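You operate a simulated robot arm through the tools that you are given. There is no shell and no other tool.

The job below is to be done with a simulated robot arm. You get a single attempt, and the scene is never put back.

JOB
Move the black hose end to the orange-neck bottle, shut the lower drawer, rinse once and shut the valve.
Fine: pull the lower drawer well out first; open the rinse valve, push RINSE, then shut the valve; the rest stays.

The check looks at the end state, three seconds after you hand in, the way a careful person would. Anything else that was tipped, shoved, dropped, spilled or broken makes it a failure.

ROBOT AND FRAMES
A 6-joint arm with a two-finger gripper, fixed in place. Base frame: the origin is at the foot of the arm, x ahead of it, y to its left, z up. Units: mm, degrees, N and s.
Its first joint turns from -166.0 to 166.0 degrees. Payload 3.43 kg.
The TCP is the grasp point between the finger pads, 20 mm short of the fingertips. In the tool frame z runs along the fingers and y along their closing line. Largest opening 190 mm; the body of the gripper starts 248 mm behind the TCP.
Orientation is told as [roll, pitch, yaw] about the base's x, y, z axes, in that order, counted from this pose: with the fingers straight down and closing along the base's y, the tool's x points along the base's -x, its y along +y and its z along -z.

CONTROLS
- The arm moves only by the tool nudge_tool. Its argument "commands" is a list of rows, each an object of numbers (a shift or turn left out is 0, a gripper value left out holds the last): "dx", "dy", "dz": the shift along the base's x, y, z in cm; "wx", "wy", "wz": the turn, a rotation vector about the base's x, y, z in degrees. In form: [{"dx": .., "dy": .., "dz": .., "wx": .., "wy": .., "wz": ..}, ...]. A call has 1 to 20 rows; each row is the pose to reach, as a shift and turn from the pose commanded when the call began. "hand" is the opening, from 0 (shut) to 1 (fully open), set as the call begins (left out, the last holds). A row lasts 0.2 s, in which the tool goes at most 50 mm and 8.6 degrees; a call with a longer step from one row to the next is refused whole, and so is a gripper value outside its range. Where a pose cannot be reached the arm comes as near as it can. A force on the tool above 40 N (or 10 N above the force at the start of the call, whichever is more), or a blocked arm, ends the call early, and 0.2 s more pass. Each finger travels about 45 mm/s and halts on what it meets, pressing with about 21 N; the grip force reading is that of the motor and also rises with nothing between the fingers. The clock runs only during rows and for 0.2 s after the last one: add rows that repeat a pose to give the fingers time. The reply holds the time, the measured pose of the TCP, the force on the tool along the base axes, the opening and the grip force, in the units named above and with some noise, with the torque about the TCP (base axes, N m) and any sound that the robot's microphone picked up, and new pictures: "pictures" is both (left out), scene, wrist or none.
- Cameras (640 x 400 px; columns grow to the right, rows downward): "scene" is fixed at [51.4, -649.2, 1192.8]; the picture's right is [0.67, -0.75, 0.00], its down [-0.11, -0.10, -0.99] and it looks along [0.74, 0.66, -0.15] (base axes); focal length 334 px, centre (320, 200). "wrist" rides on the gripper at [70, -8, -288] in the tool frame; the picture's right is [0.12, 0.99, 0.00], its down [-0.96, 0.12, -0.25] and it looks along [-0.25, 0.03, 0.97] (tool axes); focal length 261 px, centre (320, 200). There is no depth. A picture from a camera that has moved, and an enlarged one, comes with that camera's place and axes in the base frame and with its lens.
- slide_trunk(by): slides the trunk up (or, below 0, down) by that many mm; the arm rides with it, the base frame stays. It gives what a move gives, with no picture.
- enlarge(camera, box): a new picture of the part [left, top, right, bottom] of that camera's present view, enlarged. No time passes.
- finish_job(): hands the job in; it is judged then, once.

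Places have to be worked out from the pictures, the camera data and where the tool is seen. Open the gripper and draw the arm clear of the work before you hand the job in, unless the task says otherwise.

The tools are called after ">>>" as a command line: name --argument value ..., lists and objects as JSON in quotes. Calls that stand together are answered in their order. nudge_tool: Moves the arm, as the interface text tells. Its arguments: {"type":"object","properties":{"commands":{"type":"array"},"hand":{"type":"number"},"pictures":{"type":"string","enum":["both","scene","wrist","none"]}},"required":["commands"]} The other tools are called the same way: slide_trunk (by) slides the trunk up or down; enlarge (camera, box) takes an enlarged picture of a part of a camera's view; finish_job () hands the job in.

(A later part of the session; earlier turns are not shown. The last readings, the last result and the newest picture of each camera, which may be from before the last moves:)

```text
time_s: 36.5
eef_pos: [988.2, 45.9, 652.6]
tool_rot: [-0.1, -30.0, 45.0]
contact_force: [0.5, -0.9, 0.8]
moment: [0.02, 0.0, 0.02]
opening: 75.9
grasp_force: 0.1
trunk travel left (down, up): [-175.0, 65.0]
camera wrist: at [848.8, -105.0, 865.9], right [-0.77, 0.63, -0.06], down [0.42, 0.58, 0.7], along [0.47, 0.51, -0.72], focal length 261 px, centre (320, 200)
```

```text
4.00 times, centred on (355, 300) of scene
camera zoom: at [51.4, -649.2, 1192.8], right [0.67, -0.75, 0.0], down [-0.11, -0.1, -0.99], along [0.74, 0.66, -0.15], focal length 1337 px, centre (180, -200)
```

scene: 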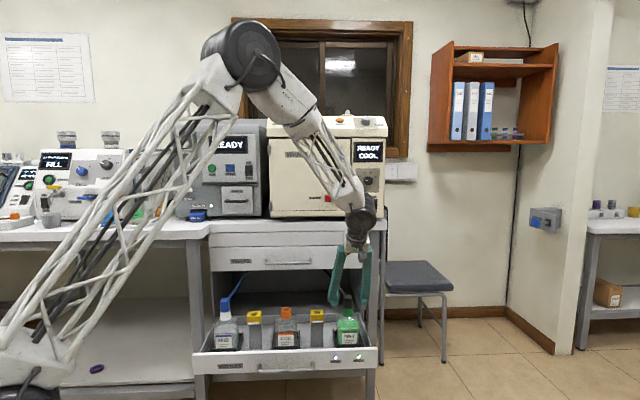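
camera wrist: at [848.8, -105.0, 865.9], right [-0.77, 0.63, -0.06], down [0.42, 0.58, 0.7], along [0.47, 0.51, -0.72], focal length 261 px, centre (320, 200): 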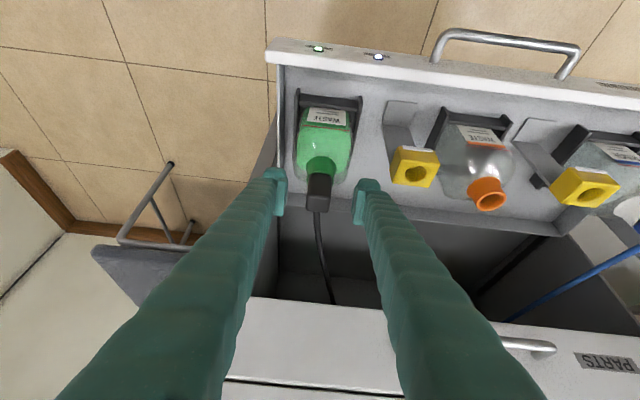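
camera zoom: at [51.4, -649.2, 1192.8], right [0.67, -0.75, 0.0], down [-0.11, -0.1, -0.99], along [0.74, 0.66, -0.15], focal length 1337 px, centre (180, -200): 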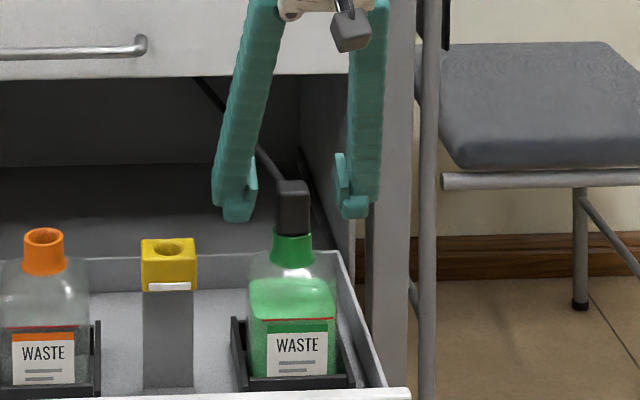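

The block is centred between the pads and the tips stay above the green neck. Closing on it.

>>> nudge_tool --commands '[{"dz": 0}, {"dz": 0}, {"dz": 0}, {"dz": 0}, {"dz": 0}]' --hand 0 --pictures "both"

>>> enlarge --camera "scene" --box '[310, 250, 400, 350]'

```text
time_s: 37.7
eef_pos: [989.0, 45.1, 651.0]
tool_rot: [-0.1, -30.0, 45.0]
contact_force: [-0.4, 0.8, -0.7]
moment: [-0.07, 0.0, 0.01]
opening: 28.7
grasp_force: 21.2
trunk travel left (down, up): [-175.0, 65.0]
camera wrist: at [848.8, -104.9, 866.1], right [-0.77, 0.63, -0.06], down [0.42, 0.58, 0.7], along [0.47, 0.51, -0.72], focal length 261 px, centre (320, 200)
```

scene: 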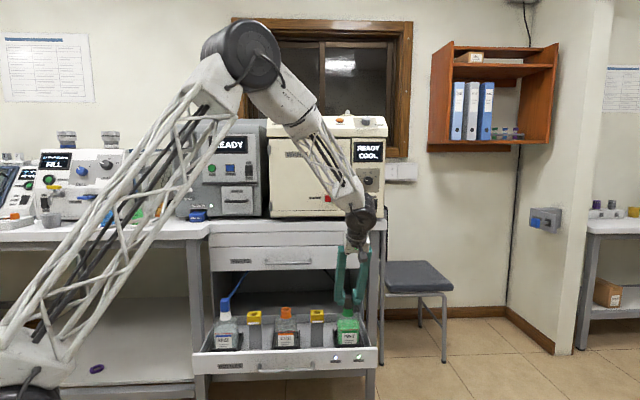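
wrist: 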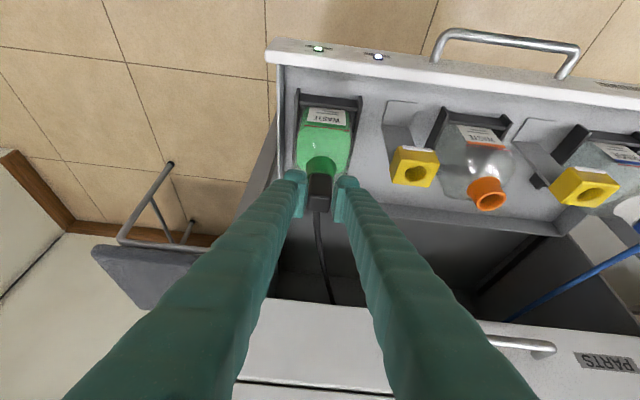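

```text
4.00 times, centred on (355, 300) of scene
camera zoom: at [51.4, -649.2, 1192.8], right [0.67, -0.75, 0.0], down [-0.11, -0.1, -0.99], along [0.74, 0.66, -0.15], focal length 1337 px, centre (180, -200)
```

zoom: 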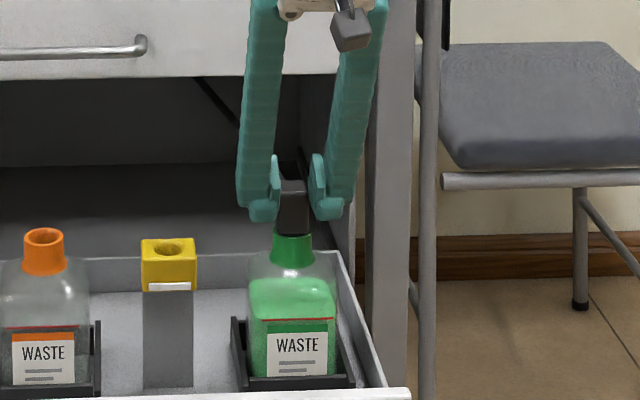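

The black block is held (28.7 mm). I lift straight up slowly, 40 mm, and check that the bottle stays.

>>> nudge_tool --commands '[{"dz": 0.4}, {"dz": 0.8}, {"dz": 1.3}, {"dz": 1.8}, {"dz": 2.4}, {"dz": 3.0}, {"dz": 3.6}, {"dz": 4.0}]'

>>> enlarge --camera "scene" --box '[310, 250, 400, 350]'

```text
time_s: 39.5
eef_pos: [988.7, 45.8, 692.8]
tool_rot: [-0.1, -30.0, 45.0]
contact_force: [0.0, -0.2, -0.7]
moment: [0.02, 0.02, -0.01]
opening: 28.5
grasp_force: 20.9
trunk travel left (down, up): [-175.0, 65.0]
camera wrist: at [849.1, -104.6, 906.5], right [-0.77, 0.63, -0.06], down [0.42, 0.58, 0.7], along [0.47, 0.51, -0.72], focal length 261 px, centre (320, 200)
```

scene: 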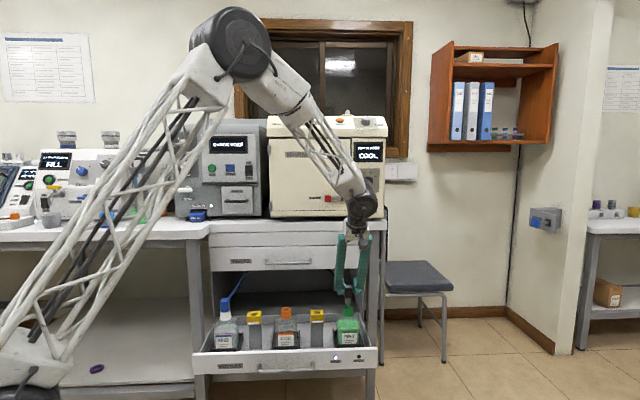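
wrist: 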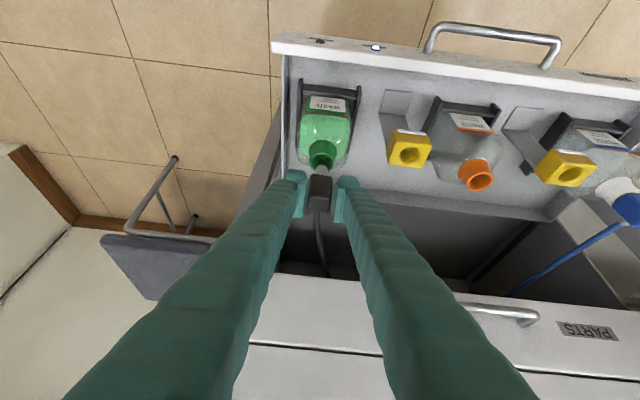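

```text
4.00 times, centred on (355, 300) of scene
camera zoom: at [51.4, -649.2, 1192.8], right [0.67, -0.75, 0.0], down [-0.11, -0.1, -0.99], along [0.74, 0.66, -0.15], focal length 1337 px, centre (180, -200)
```

zoom: 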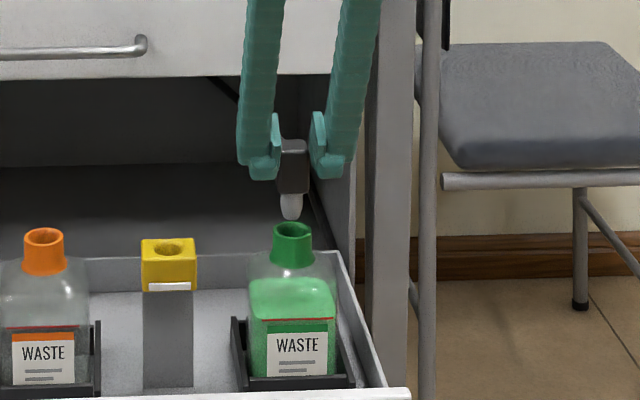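

The plug came free, the green bottle stayed put, and the WASTE light went off. I enlarge to measure the vector between the green and orange neck openings.

>>> enlarge --camera "wrist" --box '[280, 120, 520, 220]'

>>> enlarge --camera "scene" --box '[260, 280, 380, 350]'

```text
2.67 times, centred on (400, 170) of wrist
camera zoom: at [849.1, -104.6, 906.5], right [-0.77, 0.63, -0.06], down [0.42, 0.58, 0.7], along [0.47, 0.51, -0.72], focal length 695 px, centre (107, 280)
```

zoom: 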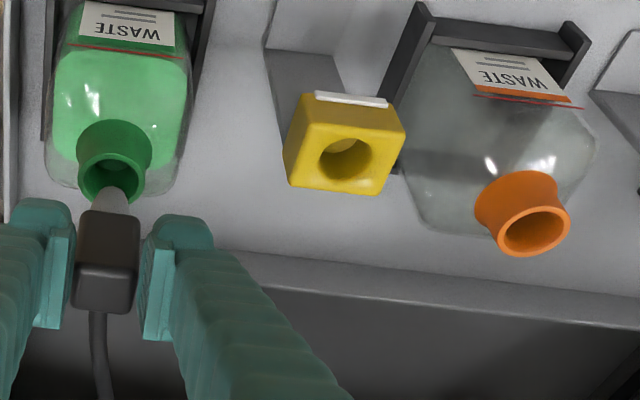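

```text
5.33 times, centred on (320, 315) of scene
camera zoom: at [51.4, -649.2, 1192.8], right [0.67, -0.75, 0.0], down [-0.11, -0.1, -0.99], along [0.74, 0.66, -0.15], focal length 1783 px, centre (320, -413)
```

zoom: 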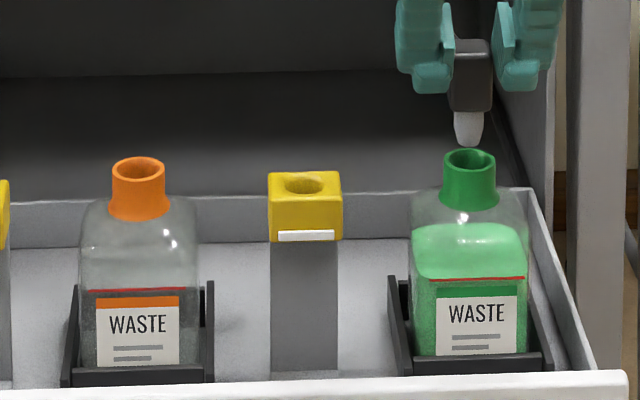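

I have a reference view of the plug above the green neck. I lift 30 mm more, carry it sideways about 225 mm toward the orange bottle at that height, then look.

>>> nudge_tool --commands '[{"dz": 1.5}, {"dz": 3}, {"dx": -1.0, "dy": 1.0, "dz": 3}, {"dx": -2.5, "dy": 2.5, "dz": 3}, {"dx": -4.5, "dy": 4.5, "dz": 3}, {"dx": -6.5, "dy": 6.5, "dz": 3}, {"dx": -8.5, "dy": 8.5, "dz": 3}, {"dx": -10.5, "dy": 10.5, "dz": 3}, {"dx": -12.5, "dy": 12.5, "dz": 3}, {"dx": -14.2, "dy": 14.2, "dz": 3}, {"dx": -15.4, "dy": 15.4, "dz": 3}, {"dx": -15.9, "dy": 15.9, "dz": 3}, {"dx": -15.9, "dy": 15.9, "dz": 3}]'

>>> enlarge --camera "wrist" --box '[220, 110, 420, 235]'

>>> enlarge --camera "scene" --box '[240, 260, 360, 350]'

```text
time_s: 42.3
eef_pos: [830.7, 203.9, 724.5]
tool_rot: [-0.1, -30.0, 45.1]
contact_force: [-0.6, -0.7, -0.7]
moment: [-0.01, -0.01, -0.01]
opening: 28.8
grasp_force: 21.3
trunk travel left (down, up): [-175.0, 65.0]
camera wrist: at [690.5, 53.9, 937.7], right [-0.77, 0.63, -0.06], down [0.42, 0.58, 0.7], along [0.47, 0.51, -0.72], focal length 261 px, centre (320, 200)
```

scene: 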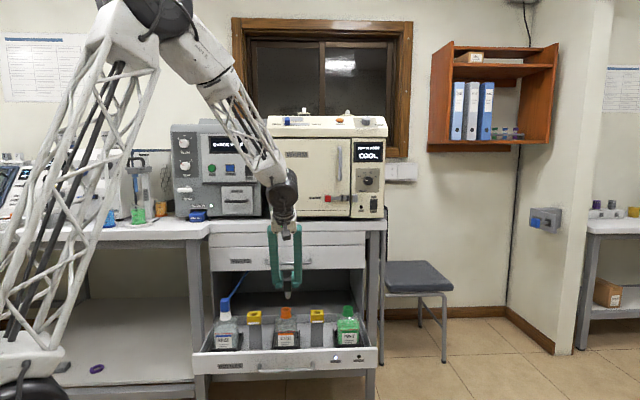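
wrist: 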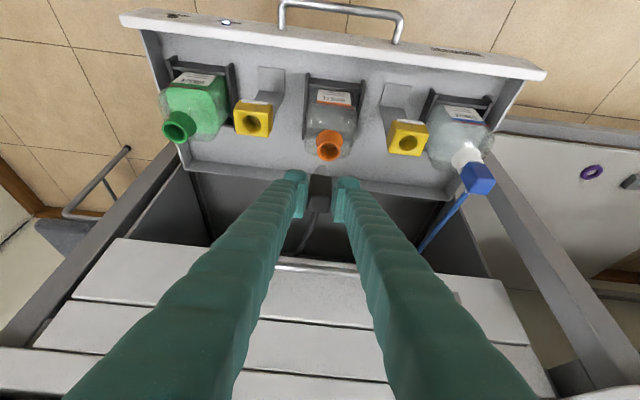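

```text
3.20 times, centred on (320, 172) of wrist
camera zoom: at [690.5, 53.9, 937.7], right [-0.77, 0.63, -0.06], down [0.42, 0.58, 0.7], along [0.47, 0.51, -0.72], focal length 834 px, centre (320, 288)
```

zoom: 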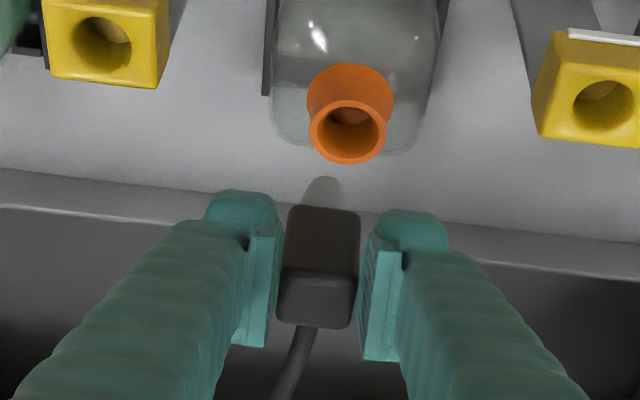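

```text
4.44 times, centred on (300, 305) of scene
camera zoom: at [51.4, -649.2, 1192.8], right [0.67, -0.75, 0.0], down [-0.11, -0.1, -0.99], along [0.74, 0.66, -0.15], focal length 1486 px, centre (409, -267)
```

zoom: 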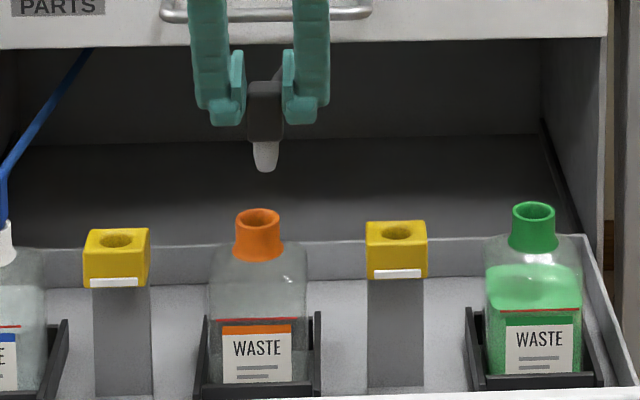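

The orange opening is about 5–9 mm further left than the plug. I shift 7 mm that way and lower 27 mm, still above the rim, then compare with the reference.

>>> nudge_tool --commands '[{"dx": -0.25, "dy": 0.25, "dz": -0.7}, {"dx": -0.5, "dy": 0.5, "dz": -1.4}, {"dx": -0.5, "dy": 0.5, "dz": -2.1}, {"dx": -0.5, "dy": 0.5, "dz": -2.7}, {"dx": -0.5, "dy": 0.5, "dz": -2.7}]'

>>> enlarge --camera "wrist" --box '[220, 110, 420, 235]'

>>> enlarge --camera "scene" --box '[240, 260, 330, 330]'

```text
time_s: 43.5
eef_pos: [824.4, 210.5, 696.4]
tool_rot: [-0.1, -30.0, 45.0]
contact_force: [-0.3, -0.1, -0.9]
moment: [0.01, 0.0, 0.0]
opening: 28.9
grasp_force: 21.1
trunk travel left (down, up): [-175.0, 65.0]
camera wrist: at [685.1, 59.8, 909.7], right [-0.77, 0.63, -0.06], down [0.42, 0.58, 0.7], along [0.47, 0.51, -0.72], focal length 261 px, centre (320, 200)
```

scene: 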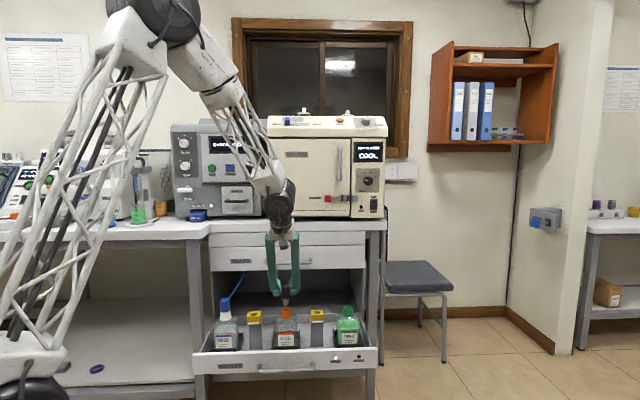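
wrist: 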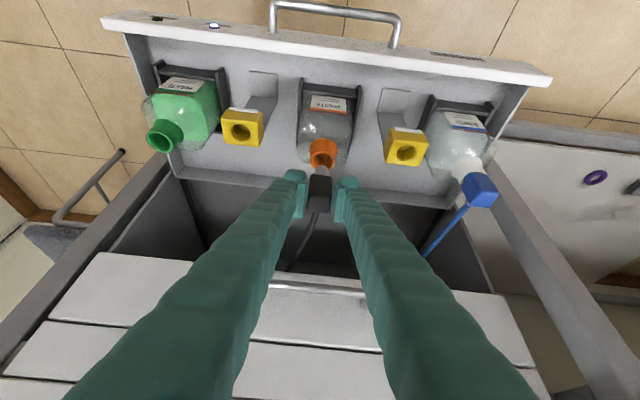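

```text
3.20 times, centred on (320, 172) of wrist
camera zoom: at [685.1, 59.8, 909.7], right [-0.77, 0.63, -0.06], down [0.42, 0.58, 0.7], along [0.47, 0.51, -0.72], focal length 834 px, centre (320, 288)
```

zoom: 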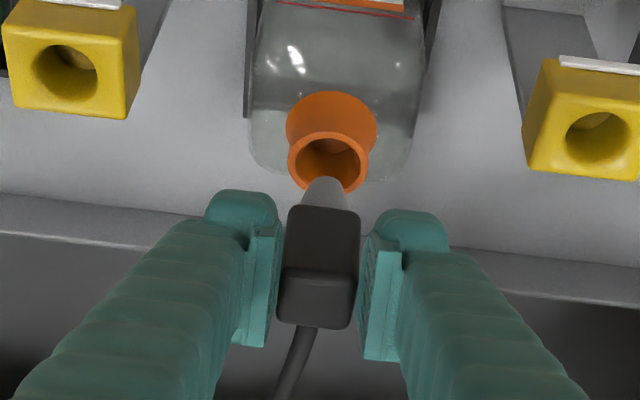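

```text
5.71 times, centred on (285, 295) of scene
camera zoom: at [51.4, -649.2, 1192.8], right [0.67, -0.75, 0.0], down [-0.11, -0.1, -0.99], along [0.74, 0.66, -0.15], focal length 1910 px, centre (520, -343)
```

zoom: 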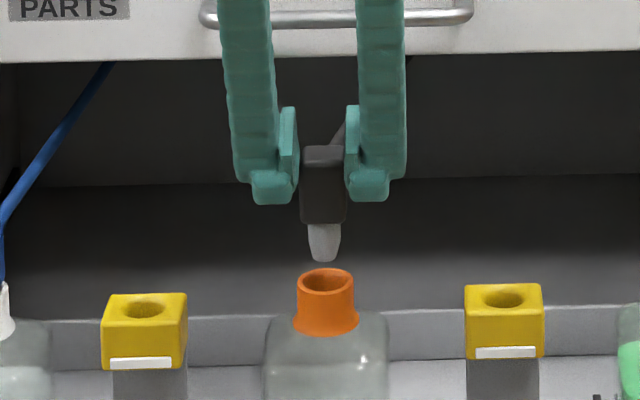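

The plug tip is now nearly over the orange opening in both views (≈1–2 mm off). I shift ~2 mm toward the front and lower 14 mm, with the tip entering the rim, and check.

>>> nudge_tool --commands '[{"dx": -0.15, "dy": -0.13, "dz": -0.3}, {"dx": -0.15, "dy": -0.13, "dz": -0.7}, {"dx": -0.15, "dy": -0.13, "dz": -1.1}, {"dx": -0.15, "dy": -0.13, "dz": -1.4}]'

>>> enlarge --camera "wrist" --box '[260, 120, 380, 220]'

>>> enlarge --camera "scene" --box '[240, 260, 330, 330]'

```text
time_s: 44.5
eef_pos: [823.7, 208.6, 680.5]
tool_rot: [0.0, -29.9, 45.0]
contact_force: [0.3, 0.5, -0.7]
moment: [-0.01, -0.02, -0.01]
opening: 28.5
grasp_force: 21.6
trunk travel left (down, up): [-175.0, 65.0]
camera wrist: at [684.2, 58.0, 895.0], right [-0.77, 0.63, -0.06], down [0.42, 0.58, 0.7], along [0.47, 0.51, -0.72], focal length 261 px, centre (320, 200)
```

scene: 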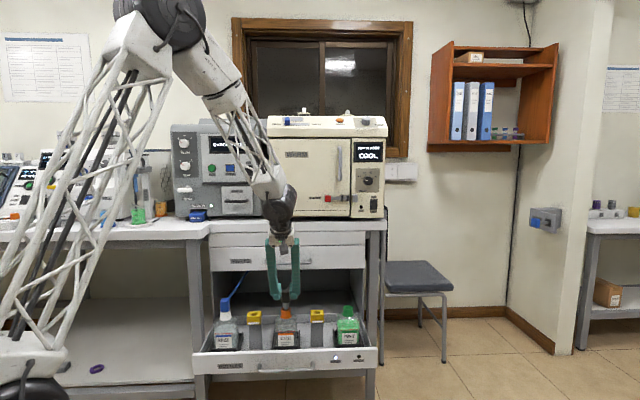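
wrist: 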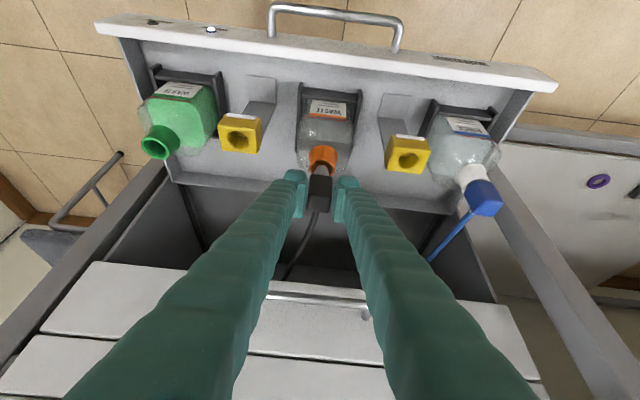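

```text
4.00 times, centred on (320, 170) of wrist
camera zoom: at [684.2, 58.0, 895.0], right [-0.77, 0.63, -0.06], down [0.42, 0.58, 0.7], along [0.47, 0.51, -0.72], focal length 1043 px, centre (320, 320)
```

zoom: 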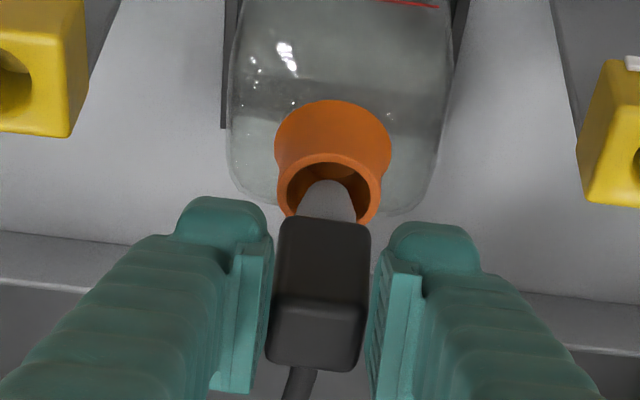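

```text
5.71 times, centred on (285, 295) of scene
camera zoom: at [51.4, -649.2, 1192.8], right [0.67, -0.75, 0.0], down [-0.11, -0.1, -0.99], along [0.74, 0.66, -0.15], focal length 1910 px, centre (520, -343)
```

zoom: 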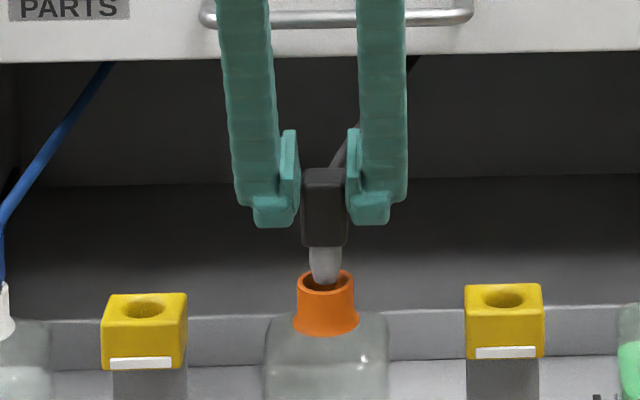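

The plug tip is inside the orange rim. I lower it the remaining distance slowly (it sat at TCP z≈651 on the green bottle).

>>> nudge_tool --commands '[{"dz": -0.4}, {"dz": -0.8}, {"dz": -1.2}, {"dz": -1.6}, {"dz": -2.0}, {"dz": -2.3}, {"dz": -2.6}, {"dz": -2.6}]'

>>> enlarge --camera "wrist" --box '[260, 120, 380, 220]'

>>> enlarge --camera "scene" --box '[240, 270, 370, 360]'

```text
time_s: 46.3
eef_pos: [822.5, 207.4, 655.3]
tool_rot: [-0.2, -30.0, 45.0]
contact_force: [0.1, 0.3, 0.1]
moment: [-0.02, 0.03, -0.02]
opening: 28.7
grasp_force: 21.1
trunk travel left (down, up): [-175.0, 65.0]
camera wrist: at [683.9, 57.3, 869.3], right [-0.77, 0.63, -0.06], down [0.42, 0.58, 0.7], along [0.47, 0.51, -0.72], focal length 261 px, centre (320, 200)
```

scene: 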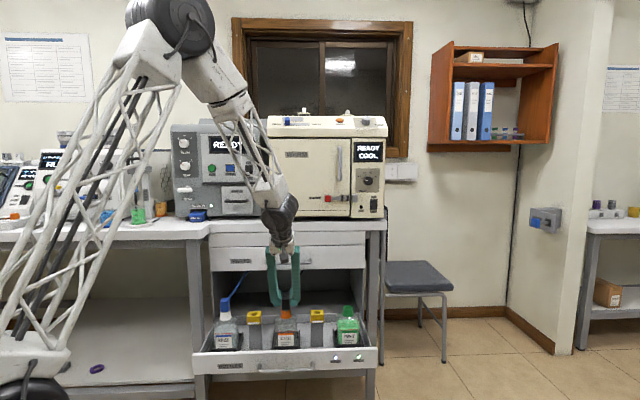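
wrist: 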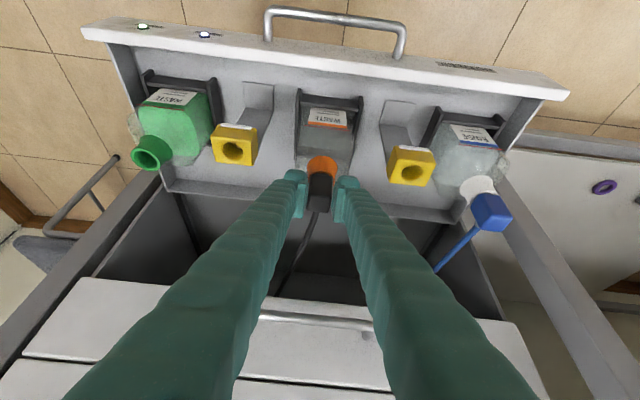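

```text
4.00 times, centred on (320, 170) of wrist
camera zoom: at [683.9, 57.3, 869.3], right [-0.77, 0.63, -0.06], down [0.42, 0.58, 0.7], along [0.47, 0.51, -0.72], focal length 1043 px, centre (320, 320)
```

zoom: 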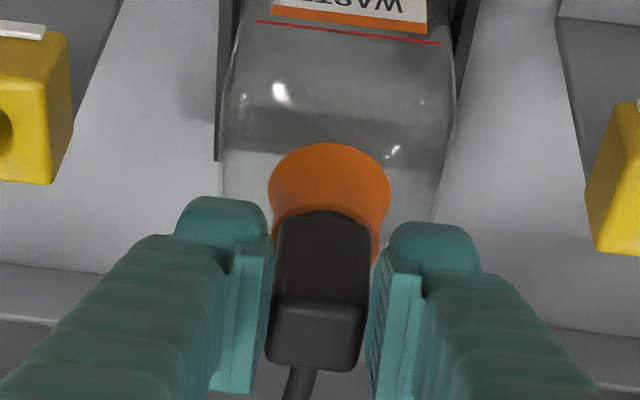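

```text
4.44 times, centred on (305, 315) of scene
camera zoom: at [51.4, -649.2, 1192.8], right [0.67, -0.75, 0.0], down [-0.11, -0.1, -0.99], along [0.74, 0.66, -0.15], focal length 1486 px, centre (387, -311)
```

zoom: 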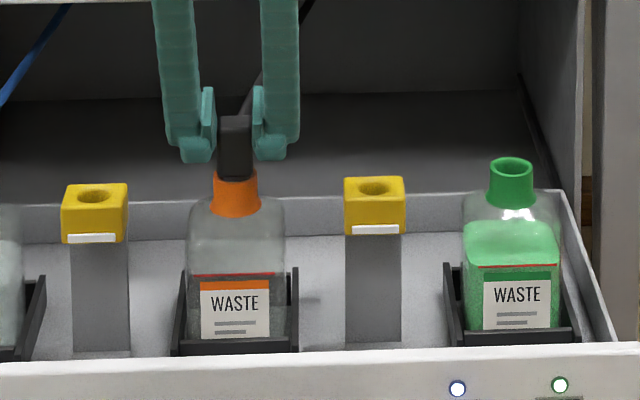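

The WASTE light is on again and the display shows READY. I lower another few mm to seat it, watching for contact force.

>>> nudge_tool --commands '[{"dz": -0.15}, {"dz": -0.3}, {"dz": -0.4}, {"dz": -0.4}]' --pictures "scene"

>>> enlarge --camera "scene" --box '[240, 270, 370, 360]'

```text
time_s: 47.3
eef_pos: [822.9, 208.0, 653.2]
tool_rot: [-0.1, -30.1, 44.9]
contact_force: [0.5, -0.1, 11.4]
moment: [0.07, -0.18, 0.0]
opening: 28.8
grasp_force: 20.7
trunk travel left (down, up): [-175.0, 65.0]
```

scene: 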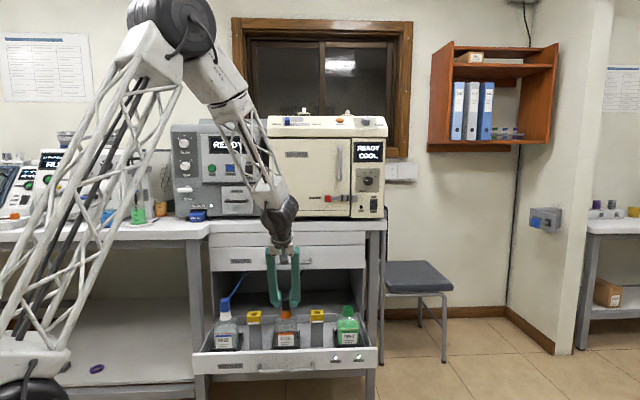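

```text
4.44 times, centred on (305, 315) of scene
camera zoom: at [51.4, -649.2, 1192.8], right [0.67, -0.75, 0.0], down [-0.11, -0.1, -0.99], along [0.74, 0.66, -0.15], focal length 1486 px, centre (387, -311)
```

zoom: 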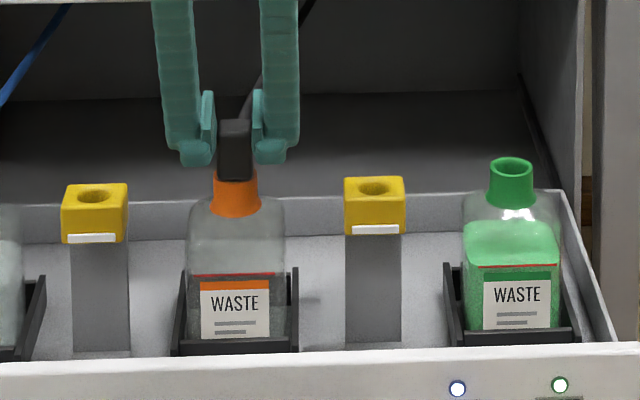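

Seated, with an 11 N upward reaction. I open the fingers and check that the block stays.

>>> nudge_tool --commands '[{"dz": 0.1}, {"dz": 0.1}, {"dz": 0.1}, {"dz": 0.1}]' --hand 0.35 --pictures "none"

>>> nudge_tool --commands '[{"dx": -0.7, "dy": -0.7, "dz": 1.8}, {"dx": -1.8, "dy": -1.8, "dz": 4.5}, {"dx": -3.2, "dy": -3.2, "dz": 8}, {"dx": -4.6, "dy": -4.6, "dz": 11.5}, {"dx": -4.6, "dy": -4.6, "dz": 11.5}]'

>>> enlarge --camera "scene" --box '[200, 270, 390, 380]'

>>> enlarge --camera "wrist" --box '[80, 0, 580, 280]'

```text
time_s: 48.3
eef_pos: [822.9, 208.3, 652.9]
tool_rot: [-0.1, -30.1, 45.1]
contact_force: [0.0, -0.1, 0.4]
moment: [-0.02, 0.01, -0.02]
opening: 66.3
grasp_force: 0.0
trunk travel left (down, up): [-175.0, 65.0]
```

```text
time_s: 49.5
eef_pos: [776.8, 162.0, 766.4]
tool_rot: [0.0, -30.0, 45.1]
contact_force: [0.2, 0.3, -0.1]
moment: [-0.03, 0.03, 0.0]
opening: 66.5
grasp_force: 0.1
trunk travel left (down, up): [-175.0, 65.0]
camera wrist: at [636.8, 11.6, 980.0], right [-0.77, 0.63, -0.06], down [0.42, 0.58, 0.7], along [0.47, 0.51, -0.72], focal length 261 px, centre (320, 200)
```

scene: 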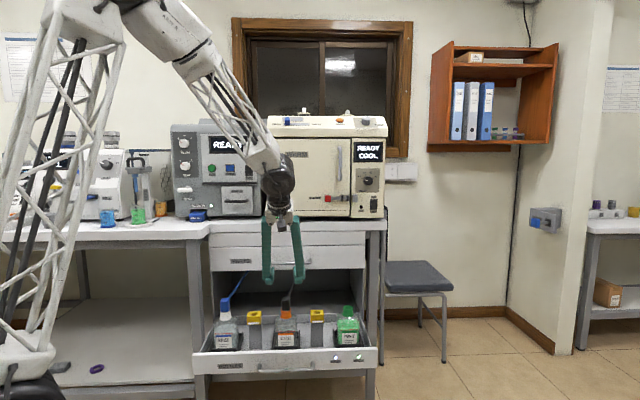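
wrist: 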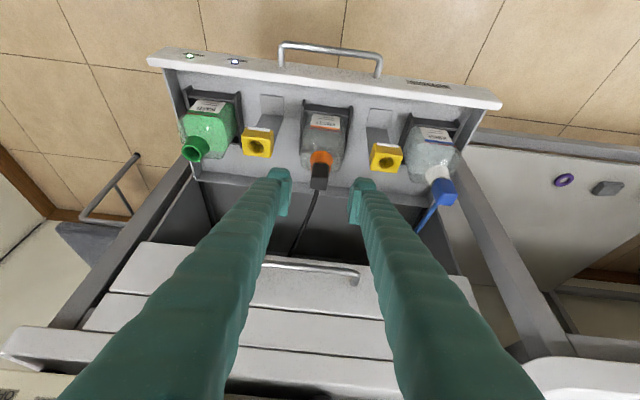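

```text
3.37 times, centred on (295, 325) of scene
camera zoom: at [51.4, -649.2, 1192.8], right [0.67, -0.75, 0.0], down [-0.11, -0.1, -0.99], along [0.74, 0.66, -0.15], focal length 1126 px, centre (404, -221)
```

zoom: 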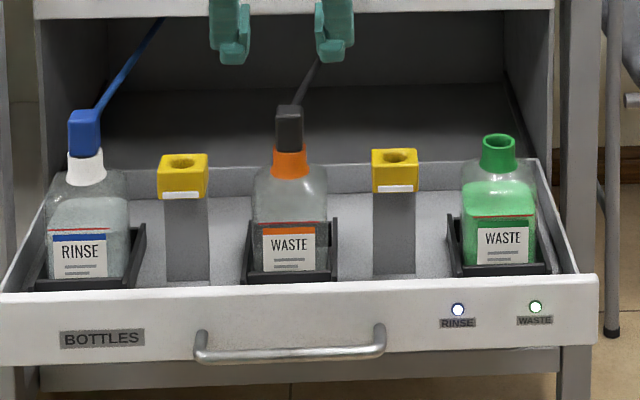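

```text
1.28 times, centred on (330, 140) of wrist
camera zoom: at [636.8, 11.6, 980.0], right [-0.77, 0.63, -0.06], down [0.42, 0.58, 0.7], along [0.47, 0.51, -0.72], focal length 334 px, centre (307, 277)
```

zoom: 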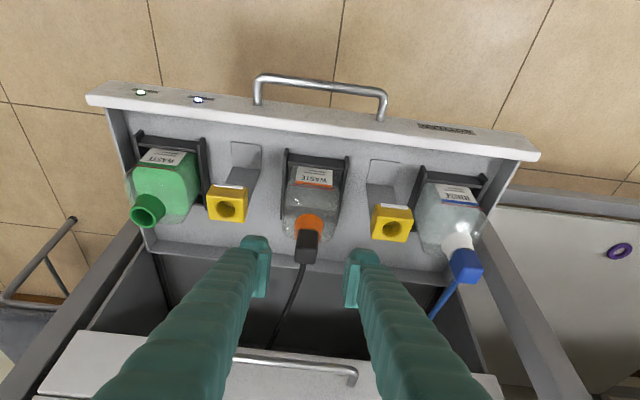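

The black hose end sits upright in the orange bottle, and the WASTE light is on. Next I back away, tilt to horizontal at height, then come down in front of the drawer to push it shut.

>>> nudge_tool --commands '[{"dx": -1.5, "dy": -3.0, "dz": 1.5}, {"dx": -3.5, "dy": -6.0, "dz": 3}, {"dx": -5.5, "dy": -9.0, "dz": 4}, {"dx": -7.5, "dy": -12, "dz": 4, "wx": 5.3, "wy": -5.3}, {"dx": -8.8, "dy": -13.7, "dz": 4, "wx": 10.6, "wy": -10.6}, {"dx": -8.8, "dy": -13.7, "dz": 4, "wx": 15.9, "wy": -15.9}, {"dx": -8.8, "dy": -13.7, "dz": 4, "wx": 21.2, "wy": -21.2}, {"dx": -8.8, "dy": -13.7, "dz": 4, "wx": 26.5, "wy": -26.5}, {"dx": -8.8, "dy": -13.7, "dz": 4, "wx": 31.8, "wy": -31.8}, {"dx": -8.8, "dy": -13.7, "dz": 4, "wx": 37.1, "wy": -37.1}, {"dx": -8.8, "dy": -13.7, "dz": 4, "wx": 42.43, "wy": -42.43}, {"dx": -8.8, "dy": -13.7, "dz": 4, "wx": 42.43, "wy": -42.43}]' --hand 0.3

```text
time_s: 52.1
eef_pos: [717.8, 3.0, 877.5]
tool_rot: [48.9, -86.7, -3.5]
contact_force: [-0.1, -1.0, -0.8]
moment: [0.0, 0.0, -0.01]
opening: 57.0
grasp_force: 0.1
out of reach, approached as far as the arm can: row 8, 9, 10, 11, 12
trunk travel left (down, up): [-175.0, 65.0]
camera wrist: at [518.0, -207.5, 818.7], right [-0.71, 0.7, -0.08], down [-0.2, -0.1, 0.97], along [0.67, 0.71, 0.21], focal length 261 px, centre (320, 200)
```

scene: 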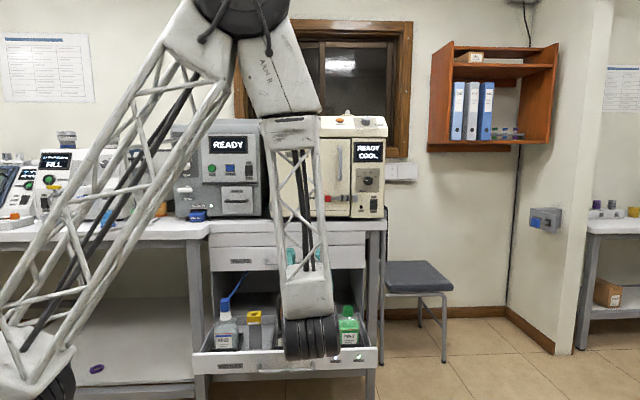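
wrist: 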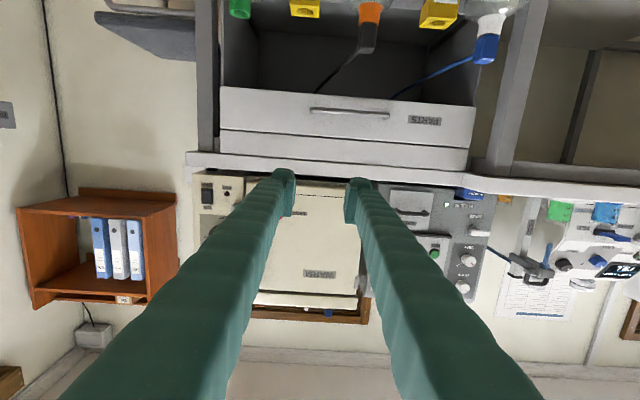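

At this height the arm can't quite fold to horizontal. At z≈1250 it could earlier, so I raise the tool and finish the tilt there.

>>> nudge_tool --commands '[{"dz": 4.8}, {"dz": 9.6}, {"dz": 14.4}, {"dz": 19.2}, {"dz": 24}, {"dz": 28.8}, {"dz": 33.6}, {"dz": 38.4}, {"dz": 38.4}]'

```text
time_s: 54.1
eef_pos: [716.2, 5.1, 1260.5]
tool_rot: [48.1, -86.6, -2.5]
contact_force: [-0.4, -0.8, -0.3]
moment: [0.01, -0.02, -0.01]
opening: 57.3
grasp_force: 0.1
trunk travel left (down, up): [-175.0, 65.0]
camera wrist: at [517.1, -205.4, 1201.4], right [-0.71, 0.7, -0.08], down [-0.2, -0.1, 0.98], along [0.67, 0.71, 0.21], focal length 261 px, centre (320, 200)
```

scene: 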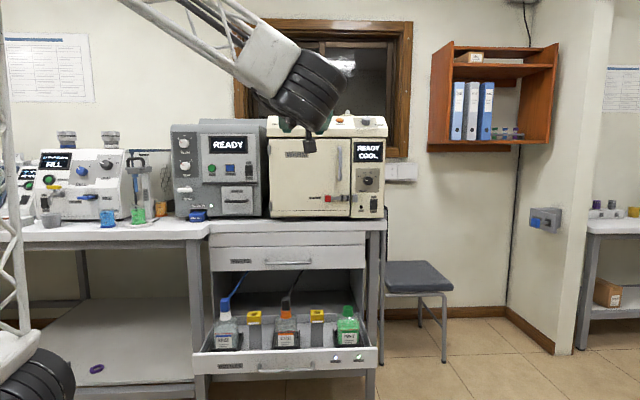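
wrist: 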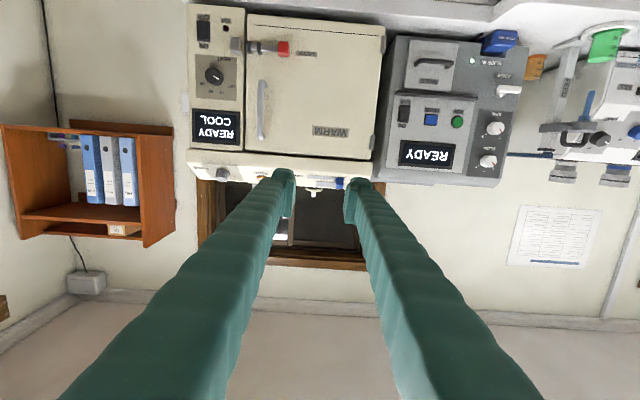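

The tool is about 3.4° off horizontal. I correct that and descend in front of the drawer the same way as the first time.

>>> nudge_tool --commands '[{"wx": -0.17, "wy": -3.39, "wz": -0.6}, {"wx": -0.17, "wy": -3.39, "wz": -0.6, "dz": -4.8}, {"wx": -0.17, "wy": -3.39, "wz": -0.6, "dz": -9.6}, {"wx": -0.17, "wy": -3.39, "wz": -0.6, "dz": -14.4}, {"wx": -0.17, "wy": -3.39, "wz": -0.6, "dz": -19.2}, {"wx": -0.17, "wy": -3.39, "wz": -0.6, "dz": -24}, {"wx": -0.17, "wy": -3.39, "wz": -0.6, "dz": -28.8}, {"wx": -0.17, "wy": -3.39, "wz": -0.6, "dz": -33.6}, {"wx": -0.17, "wy": -3.39, "wz": -0.6, "dz": -38.4}, {"wx": -0.17, "wy": -3.39, "wz": -0.6, "dz": -43.2}]'

```text
time_s: 56.3
eef_pos: [719.9, -0.0, 885.3]
tool_rot: [47.9, -87.2, -3.0]
contact_force: [0.2, 0.4, 0.5]
moment: [-0.04, 0.07, -0.04]
opening: 57.1
grasp_force: 0.1
out of reach, approached as far as the arm can: row 9, 10
trunk travel left (down, up): [-175.0, 65.0]
camera wrist: at [518.1, -208.9, 823.3], right [-0.71, 0.7, -0.08], down [-0.21, -0.1, 0.97], along [0.68, 0.7, 0.22], focal length 261 px, centre (320, 200)
```

scene: 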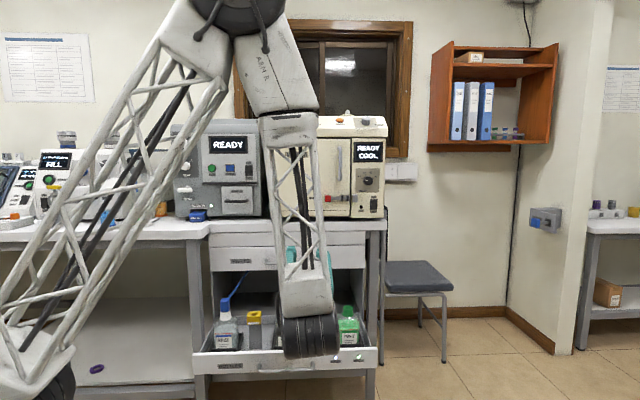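
wrist: 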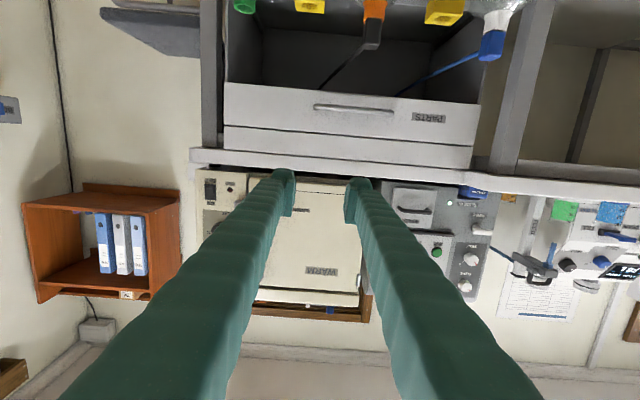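

This wrist roll can't go lower, while the first one (closing vertical) could. I raise the tool and roll it 90° about its own axis, back to that orientation.

>>> nudge_tool --commands '[{"dz": 4}, {"dz": 8}, {"dz": 12}, {"dz": 16, "wx": 5.785, "wy": 5.785}, {"dz": 20, "wx": 11.57, "wy": 11.57}, {"dz": 24, "wx": 17.355, "wy": 17.355}, {"dz": 28, "wx": 23.14, "wy": 23.14}, {"dz": 32, "wx": 28.925, "wy": 28.925}, {"dz": 36, "wx": 34.71, "wy": 34.71}, {"dz": 36, "wx": 40.5, "wy": 40.5}, {"dz": 36, "wx": 46.28, "wy": 46.28}, {"dz": 36, "wx": 52.07, "wy": 52.07}, {"dz": 36, "wx": 57.85, "wy": 57.85}, {"dz": 36, "wx": 63.64, "wy": 63.64}, {"dz": 36, "wx": 63.64, "wy": 63.64}]' --pictures "none"

```text
time_s: 59.5
eef_pos: [719.5, 1.4, 1244.4]
tool_rot: [89.9, 0.1, -45.0]
contact_force: [1.0, 0.6, 0.4]
moment: [-0.02, -0.02, 0.03]
opening: 57.0
grasp_force: 0.2
trunk travel left (down, up): [-175.0, 65.0]
```

Orientation is exactly as in the first pull. Now descend to handle height, clear in front of the drawer (drawer handle at p≈608, tool at p≈510).

>>> nudge_tool --commands '[{"dz": -4.6}, {"dz": -9.2}, {"dz": -13.8}, {"dz": -18.4}, {"dz": -23}, {"dz": -27.6}, {"dz": -32.2}, {"dz": -36.8}, {"dz": -41.4}, {"dz": -46}, {"dz": -50.6}, {"dz": -55.2}, {"dz": -59.8}, {"dz": -64.4}, {"dz": -69}, {"dz": -73.6}, {"dz": -77.8}, {"dz": -77.8}]' --hand 0.22

```text
time_s: 63.3
eef_pos: [719.6, 1.9, 464.0]
tool_rot: [89.9, 0.0, -45.0]
contact_force: [0.0, 0.1, 0.1]
moment: [0.01, 0.0, 0.05]
opening: 41.7
grasp_force: 0.1
out of reach, approached as far as the arm can: row 9, 10, 11
trunk travel left (down, up): [-175.0, 65.0]
camera wrist: at [467.0, -152.0, 455.8], right [-0.08, 0.09, 0.99], down [0.51, -0.85, 0.12], along [0.86, 0.51, 0.03], focal length 261 px, centre (320, 200)
```

scene: 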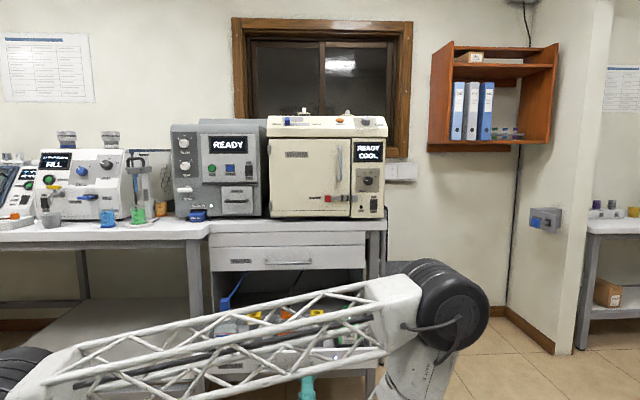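
wrist: 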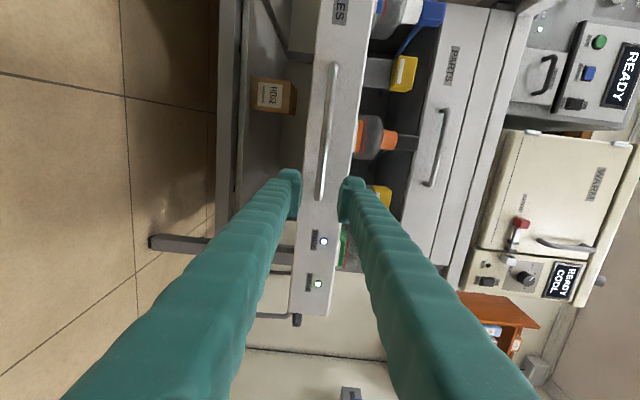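

Now I shift to the drawer's centre line, fingers open 42 mm so they straddle the bar without gripping, and move up to just short of the drawer front.

>>> nudge_tool --commands '[{"dx": -2.5, "dy": 2.5}, {"dx": -4.98, "dy": 4.98}, {"dx": -3.0, "dy": 7.0}, {"dx": -1.0, "dy": 9.0}, {"dx": 0.7, "dy": 10.7}, {"dx": 1.4, "dy": 11.4}, {"dx": 1.4, "dy": 11.4}]' --pictures "wrist"

>>> enlarge --camera "wrist" --box '[220, 80, 420, 280]'

```text
time_s: 64.9
eef_pos: [733.3, 115.9, 464.7]
tool_rot: [89.9, -0.1, -45.0]
contact_force: [0.7, 0.2, -1.0]
moment: [0.03, 0.0, 0.02]
opening: 41.5
grasp_force: 0.0
trunk travel left (down, up): [-175.0, 65.0]
camera wrist: at [480.1, -38.3, 457.0], right [-0.08, 0.09, 0.99], down [0.51, -0.85, 0.12], along [0.86, 0.51, 0.03], focal length 261 px, centre (320, 200)
```

wrist: 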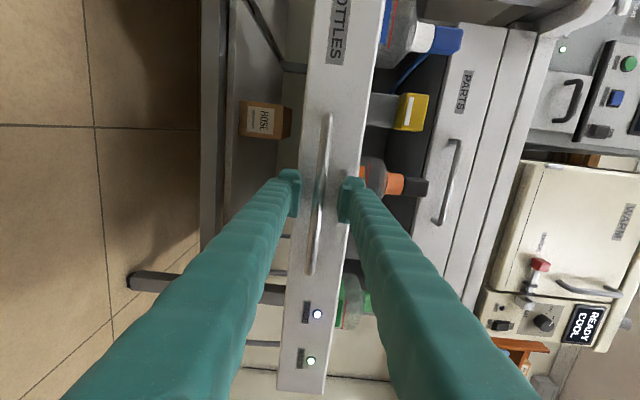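

```text
2.00 times, centred on (320, 180) of wrist
camera zoom: at [480.1, -38.3, 457.0], right [-0.08, 0.09, 0.99], down [0.51, -0.85, 0.12], along [0.86, 0.51, 0.03], focal length 521 px, centre (320, 240)
```

zoom: 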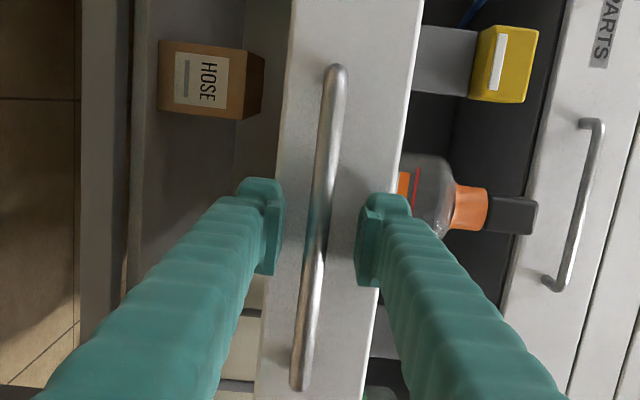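

The lower finger is near the drawer front's bottom edge, so I narrow the opening to ~28 mm (still clear of the bar), then advance gently to contact and push.

>>> nudge_tool --commands '[{"dz": 0.1}, {"dz": 0.1}, {"dz": 0.1, "dx": 0.3, "dy": 0.3}, {"dz": 0.1, "dx": 0.6, "dy": 0.6}, {"dz": 0.1, "dx": 0.9, "dy": 0.9}, {"dz": 0.1, "dx": 1.2, "dy": 1.2}, {"dz": 0.1, "dx": 1.5, "dy": 1.5}, {"dz": 0.1, "dx": 1.8, "dy": 1.8}, {"dz": 0.1, "dx": 2.1, "dy": 2.1}, {"dz": 0.1, "dx": 2.5, "dy": 2.5}, {"dz": 0.1, "dx": 2.9, "dy": 2.9}, {"dz": 0.1, "dx": 3.3, "dy": 3.3}, {"dz": 0.1, "dx": 3.7, "dy": 3.7}, {"dz": 0.1, "dx": 4.1, "dy": 4.1}]' --hand 0.15

```text
time_s: 67.9
eef_pos: [776.7, 157.2, 466.9]
tool_rot: [89.9, 0.0, -45.0]
contact_force: [-0.6, 0.4, 0.4]
moment: [-0.02, -0.01, -0.02]
opening: 28.6
grasp_force: 0.0
trunk travel left (down, up): [-175.0, 65.0]
camera wrist: at [521.4, 3.3, 458.9], right [-0.08, 0.09, 0.99], down [0.51, -0.86, 0.12], along [0.86, 0.51, 0.03], focal length 261 px, centre (320, 200)
```

scene: 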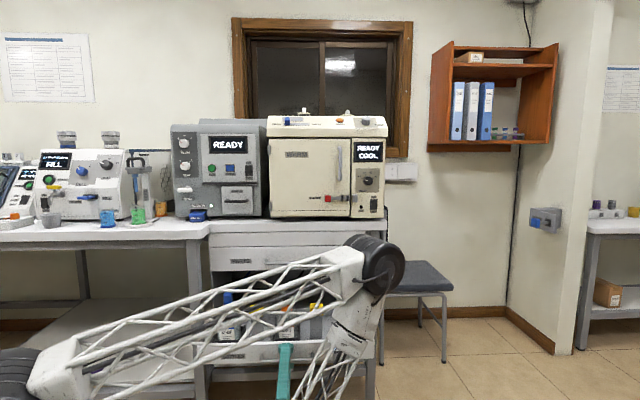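
wrist: 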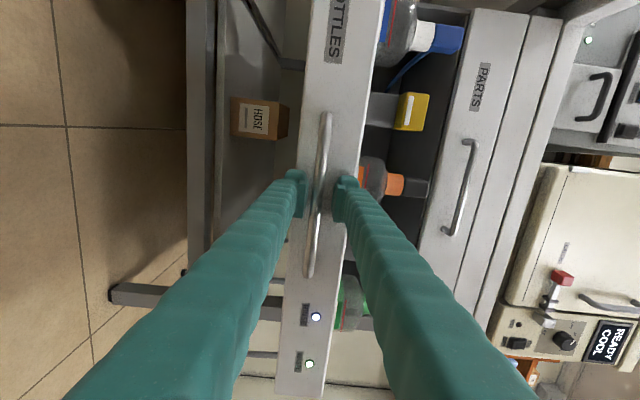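

The drawer is moving in smoothly with almost no force. I continue pushing straight.

>>> nudge_tool --commands '[{"dx": 0.45, "dy": 0.45}, {"dx": 0.9, "dy": 0.9}, {"dx": 1.35, "dy": 1.35}, {"dx": 1.8, "dy": 1.8}, {"dx": 2.25, "dy": 2.25}, {"dx": 2.7, "dy": 2.7}, {"dx": 3.15, "dy": 3.15}, {"dx": 3.6, "dy": 3.6}, {"dx": 4.05, "dy": 4.05}, {"dx": 4.5, "dy": 4.5}, {"dx": 4.95, "dy": 4.95}, {"dx": 5.4, "dy": 5.4}, {"dx": 5.85, "dy": 5.85}, {"dx": 6.3, "dy": 6.3}, {"dx": 6.75, "dy": 6.75}, {"dx": 7.2, "dy": 7.2}, {"dx": 7.65, "dy": 7.65}, {"dx": 8.1, "dy": 8.1}, {"dx": 8.55, "dy": 8.55}, {"dx": 9.0, "dy": 9.0}]'

```text
time_s: 72.1
eef_pos: [864.5, 246.5, 466.0]
tool_rot: [89.9, 0.1, -44.9]
contact_force: [1.5, -0.7, 0.4]
moment: [0.05, -0.02, 0.02]
opening: 28.6
grasp_force: 0.1
trunk travel left (down, up): [-175.0, 65.0]
camera wrist: at [611.4, 93.3, 458.5], right [-0.08, 0.09, 0.99], down [0.51, -0.85, 0.12], along [0.86, 0.51, 0.03], focal length 261 px, centre (320, 200)
```

scene: 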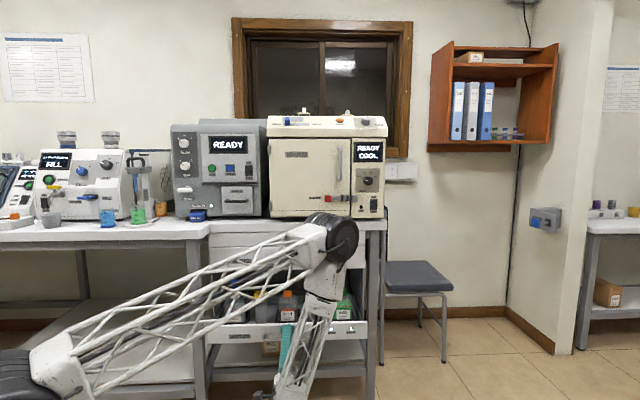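
wrist: 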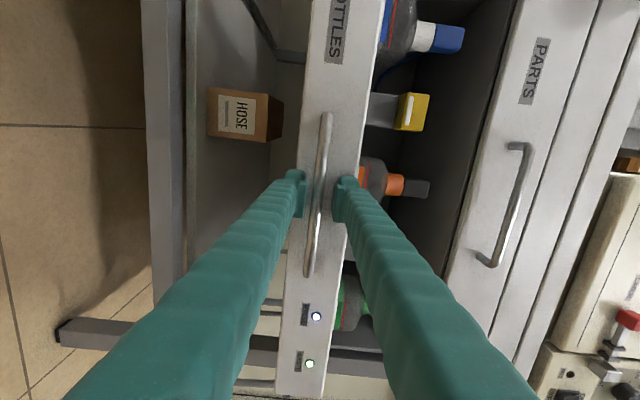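

p≈786 now; about 90–100 mm remain. I go on at the same pace, slowing at the end.

>>> nudge_tool --commands '[{"dx": 0.45, "dy": 0.45}, {"dx": 0.9, "dy": 0.9}, {"dx": 1.35, "dy": 1.35}, {"dx": 1.8, "dy": 1.8}, {"dx": 2.25, "dy": 2.25}, {"dx": 2.7, "dy": 2.7}, {"dx": 3.15, "dy": 3.15}, {"dx": 3.6, "dy": 3.6}, {"dx": 4.05, "dy": 4.05}, {"dx": 4.5, "dy": 4.5}, {"dx": 4.9, "dy": 4.9}, {"dx": 5.2, "dy": 5.2}, {"dx": 5.5, "dy": 5.5}, {"dx": 5.7, "dy": 5.7}, {"dx": 5.9, "dy": 5.9}, {"dx": 6.1, "dy": 6.1}, {"dx": 6.3, "dy": 6.3}, {"dx": 6.5, "dy": 6.5}, {"dx": 6.7, "dy": 6.7}, {"dx": 6.9, "dy": 6.9}]'

```text
time_s: 75.7
eef_pos: [926.4, 306.4, 466.0]
tool_rot: [89.8, 0.3, -45.1]
contact_force: [-20.3, -20.9, 5.0]
moment: [0.15, -0.48, 0.03]
opening: 29.0
grasp_force: 0.5
trunk travel left (down, up): [-175.0, 65.0]
stopped in row 18: the force on the tool passed its limit at 48 N (the readings are from after the stop); the commanded pose is now the measured one
camera wrist: at [672.5, 154.2, 459.6], right [-0.08, 0.08, 0.99], down [0.5, -0.86, 0.11], along [0.86, 0.51, 0.03], focal length 261 px, centre (320, 200)
```

scene: 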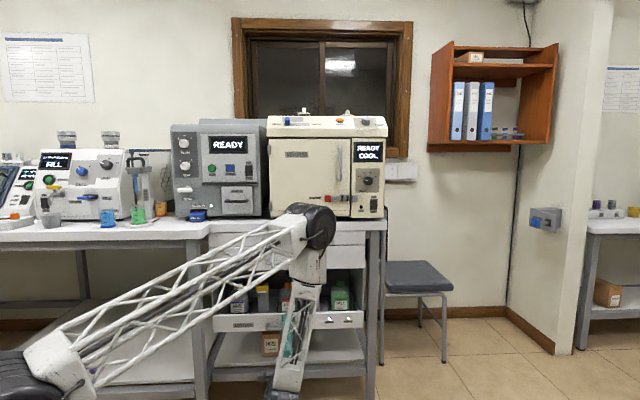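
wrist: 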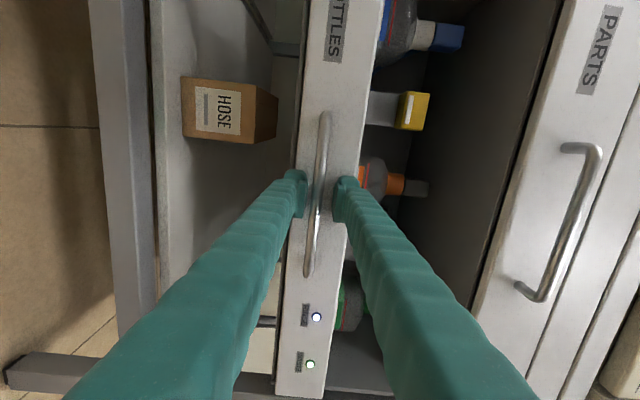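

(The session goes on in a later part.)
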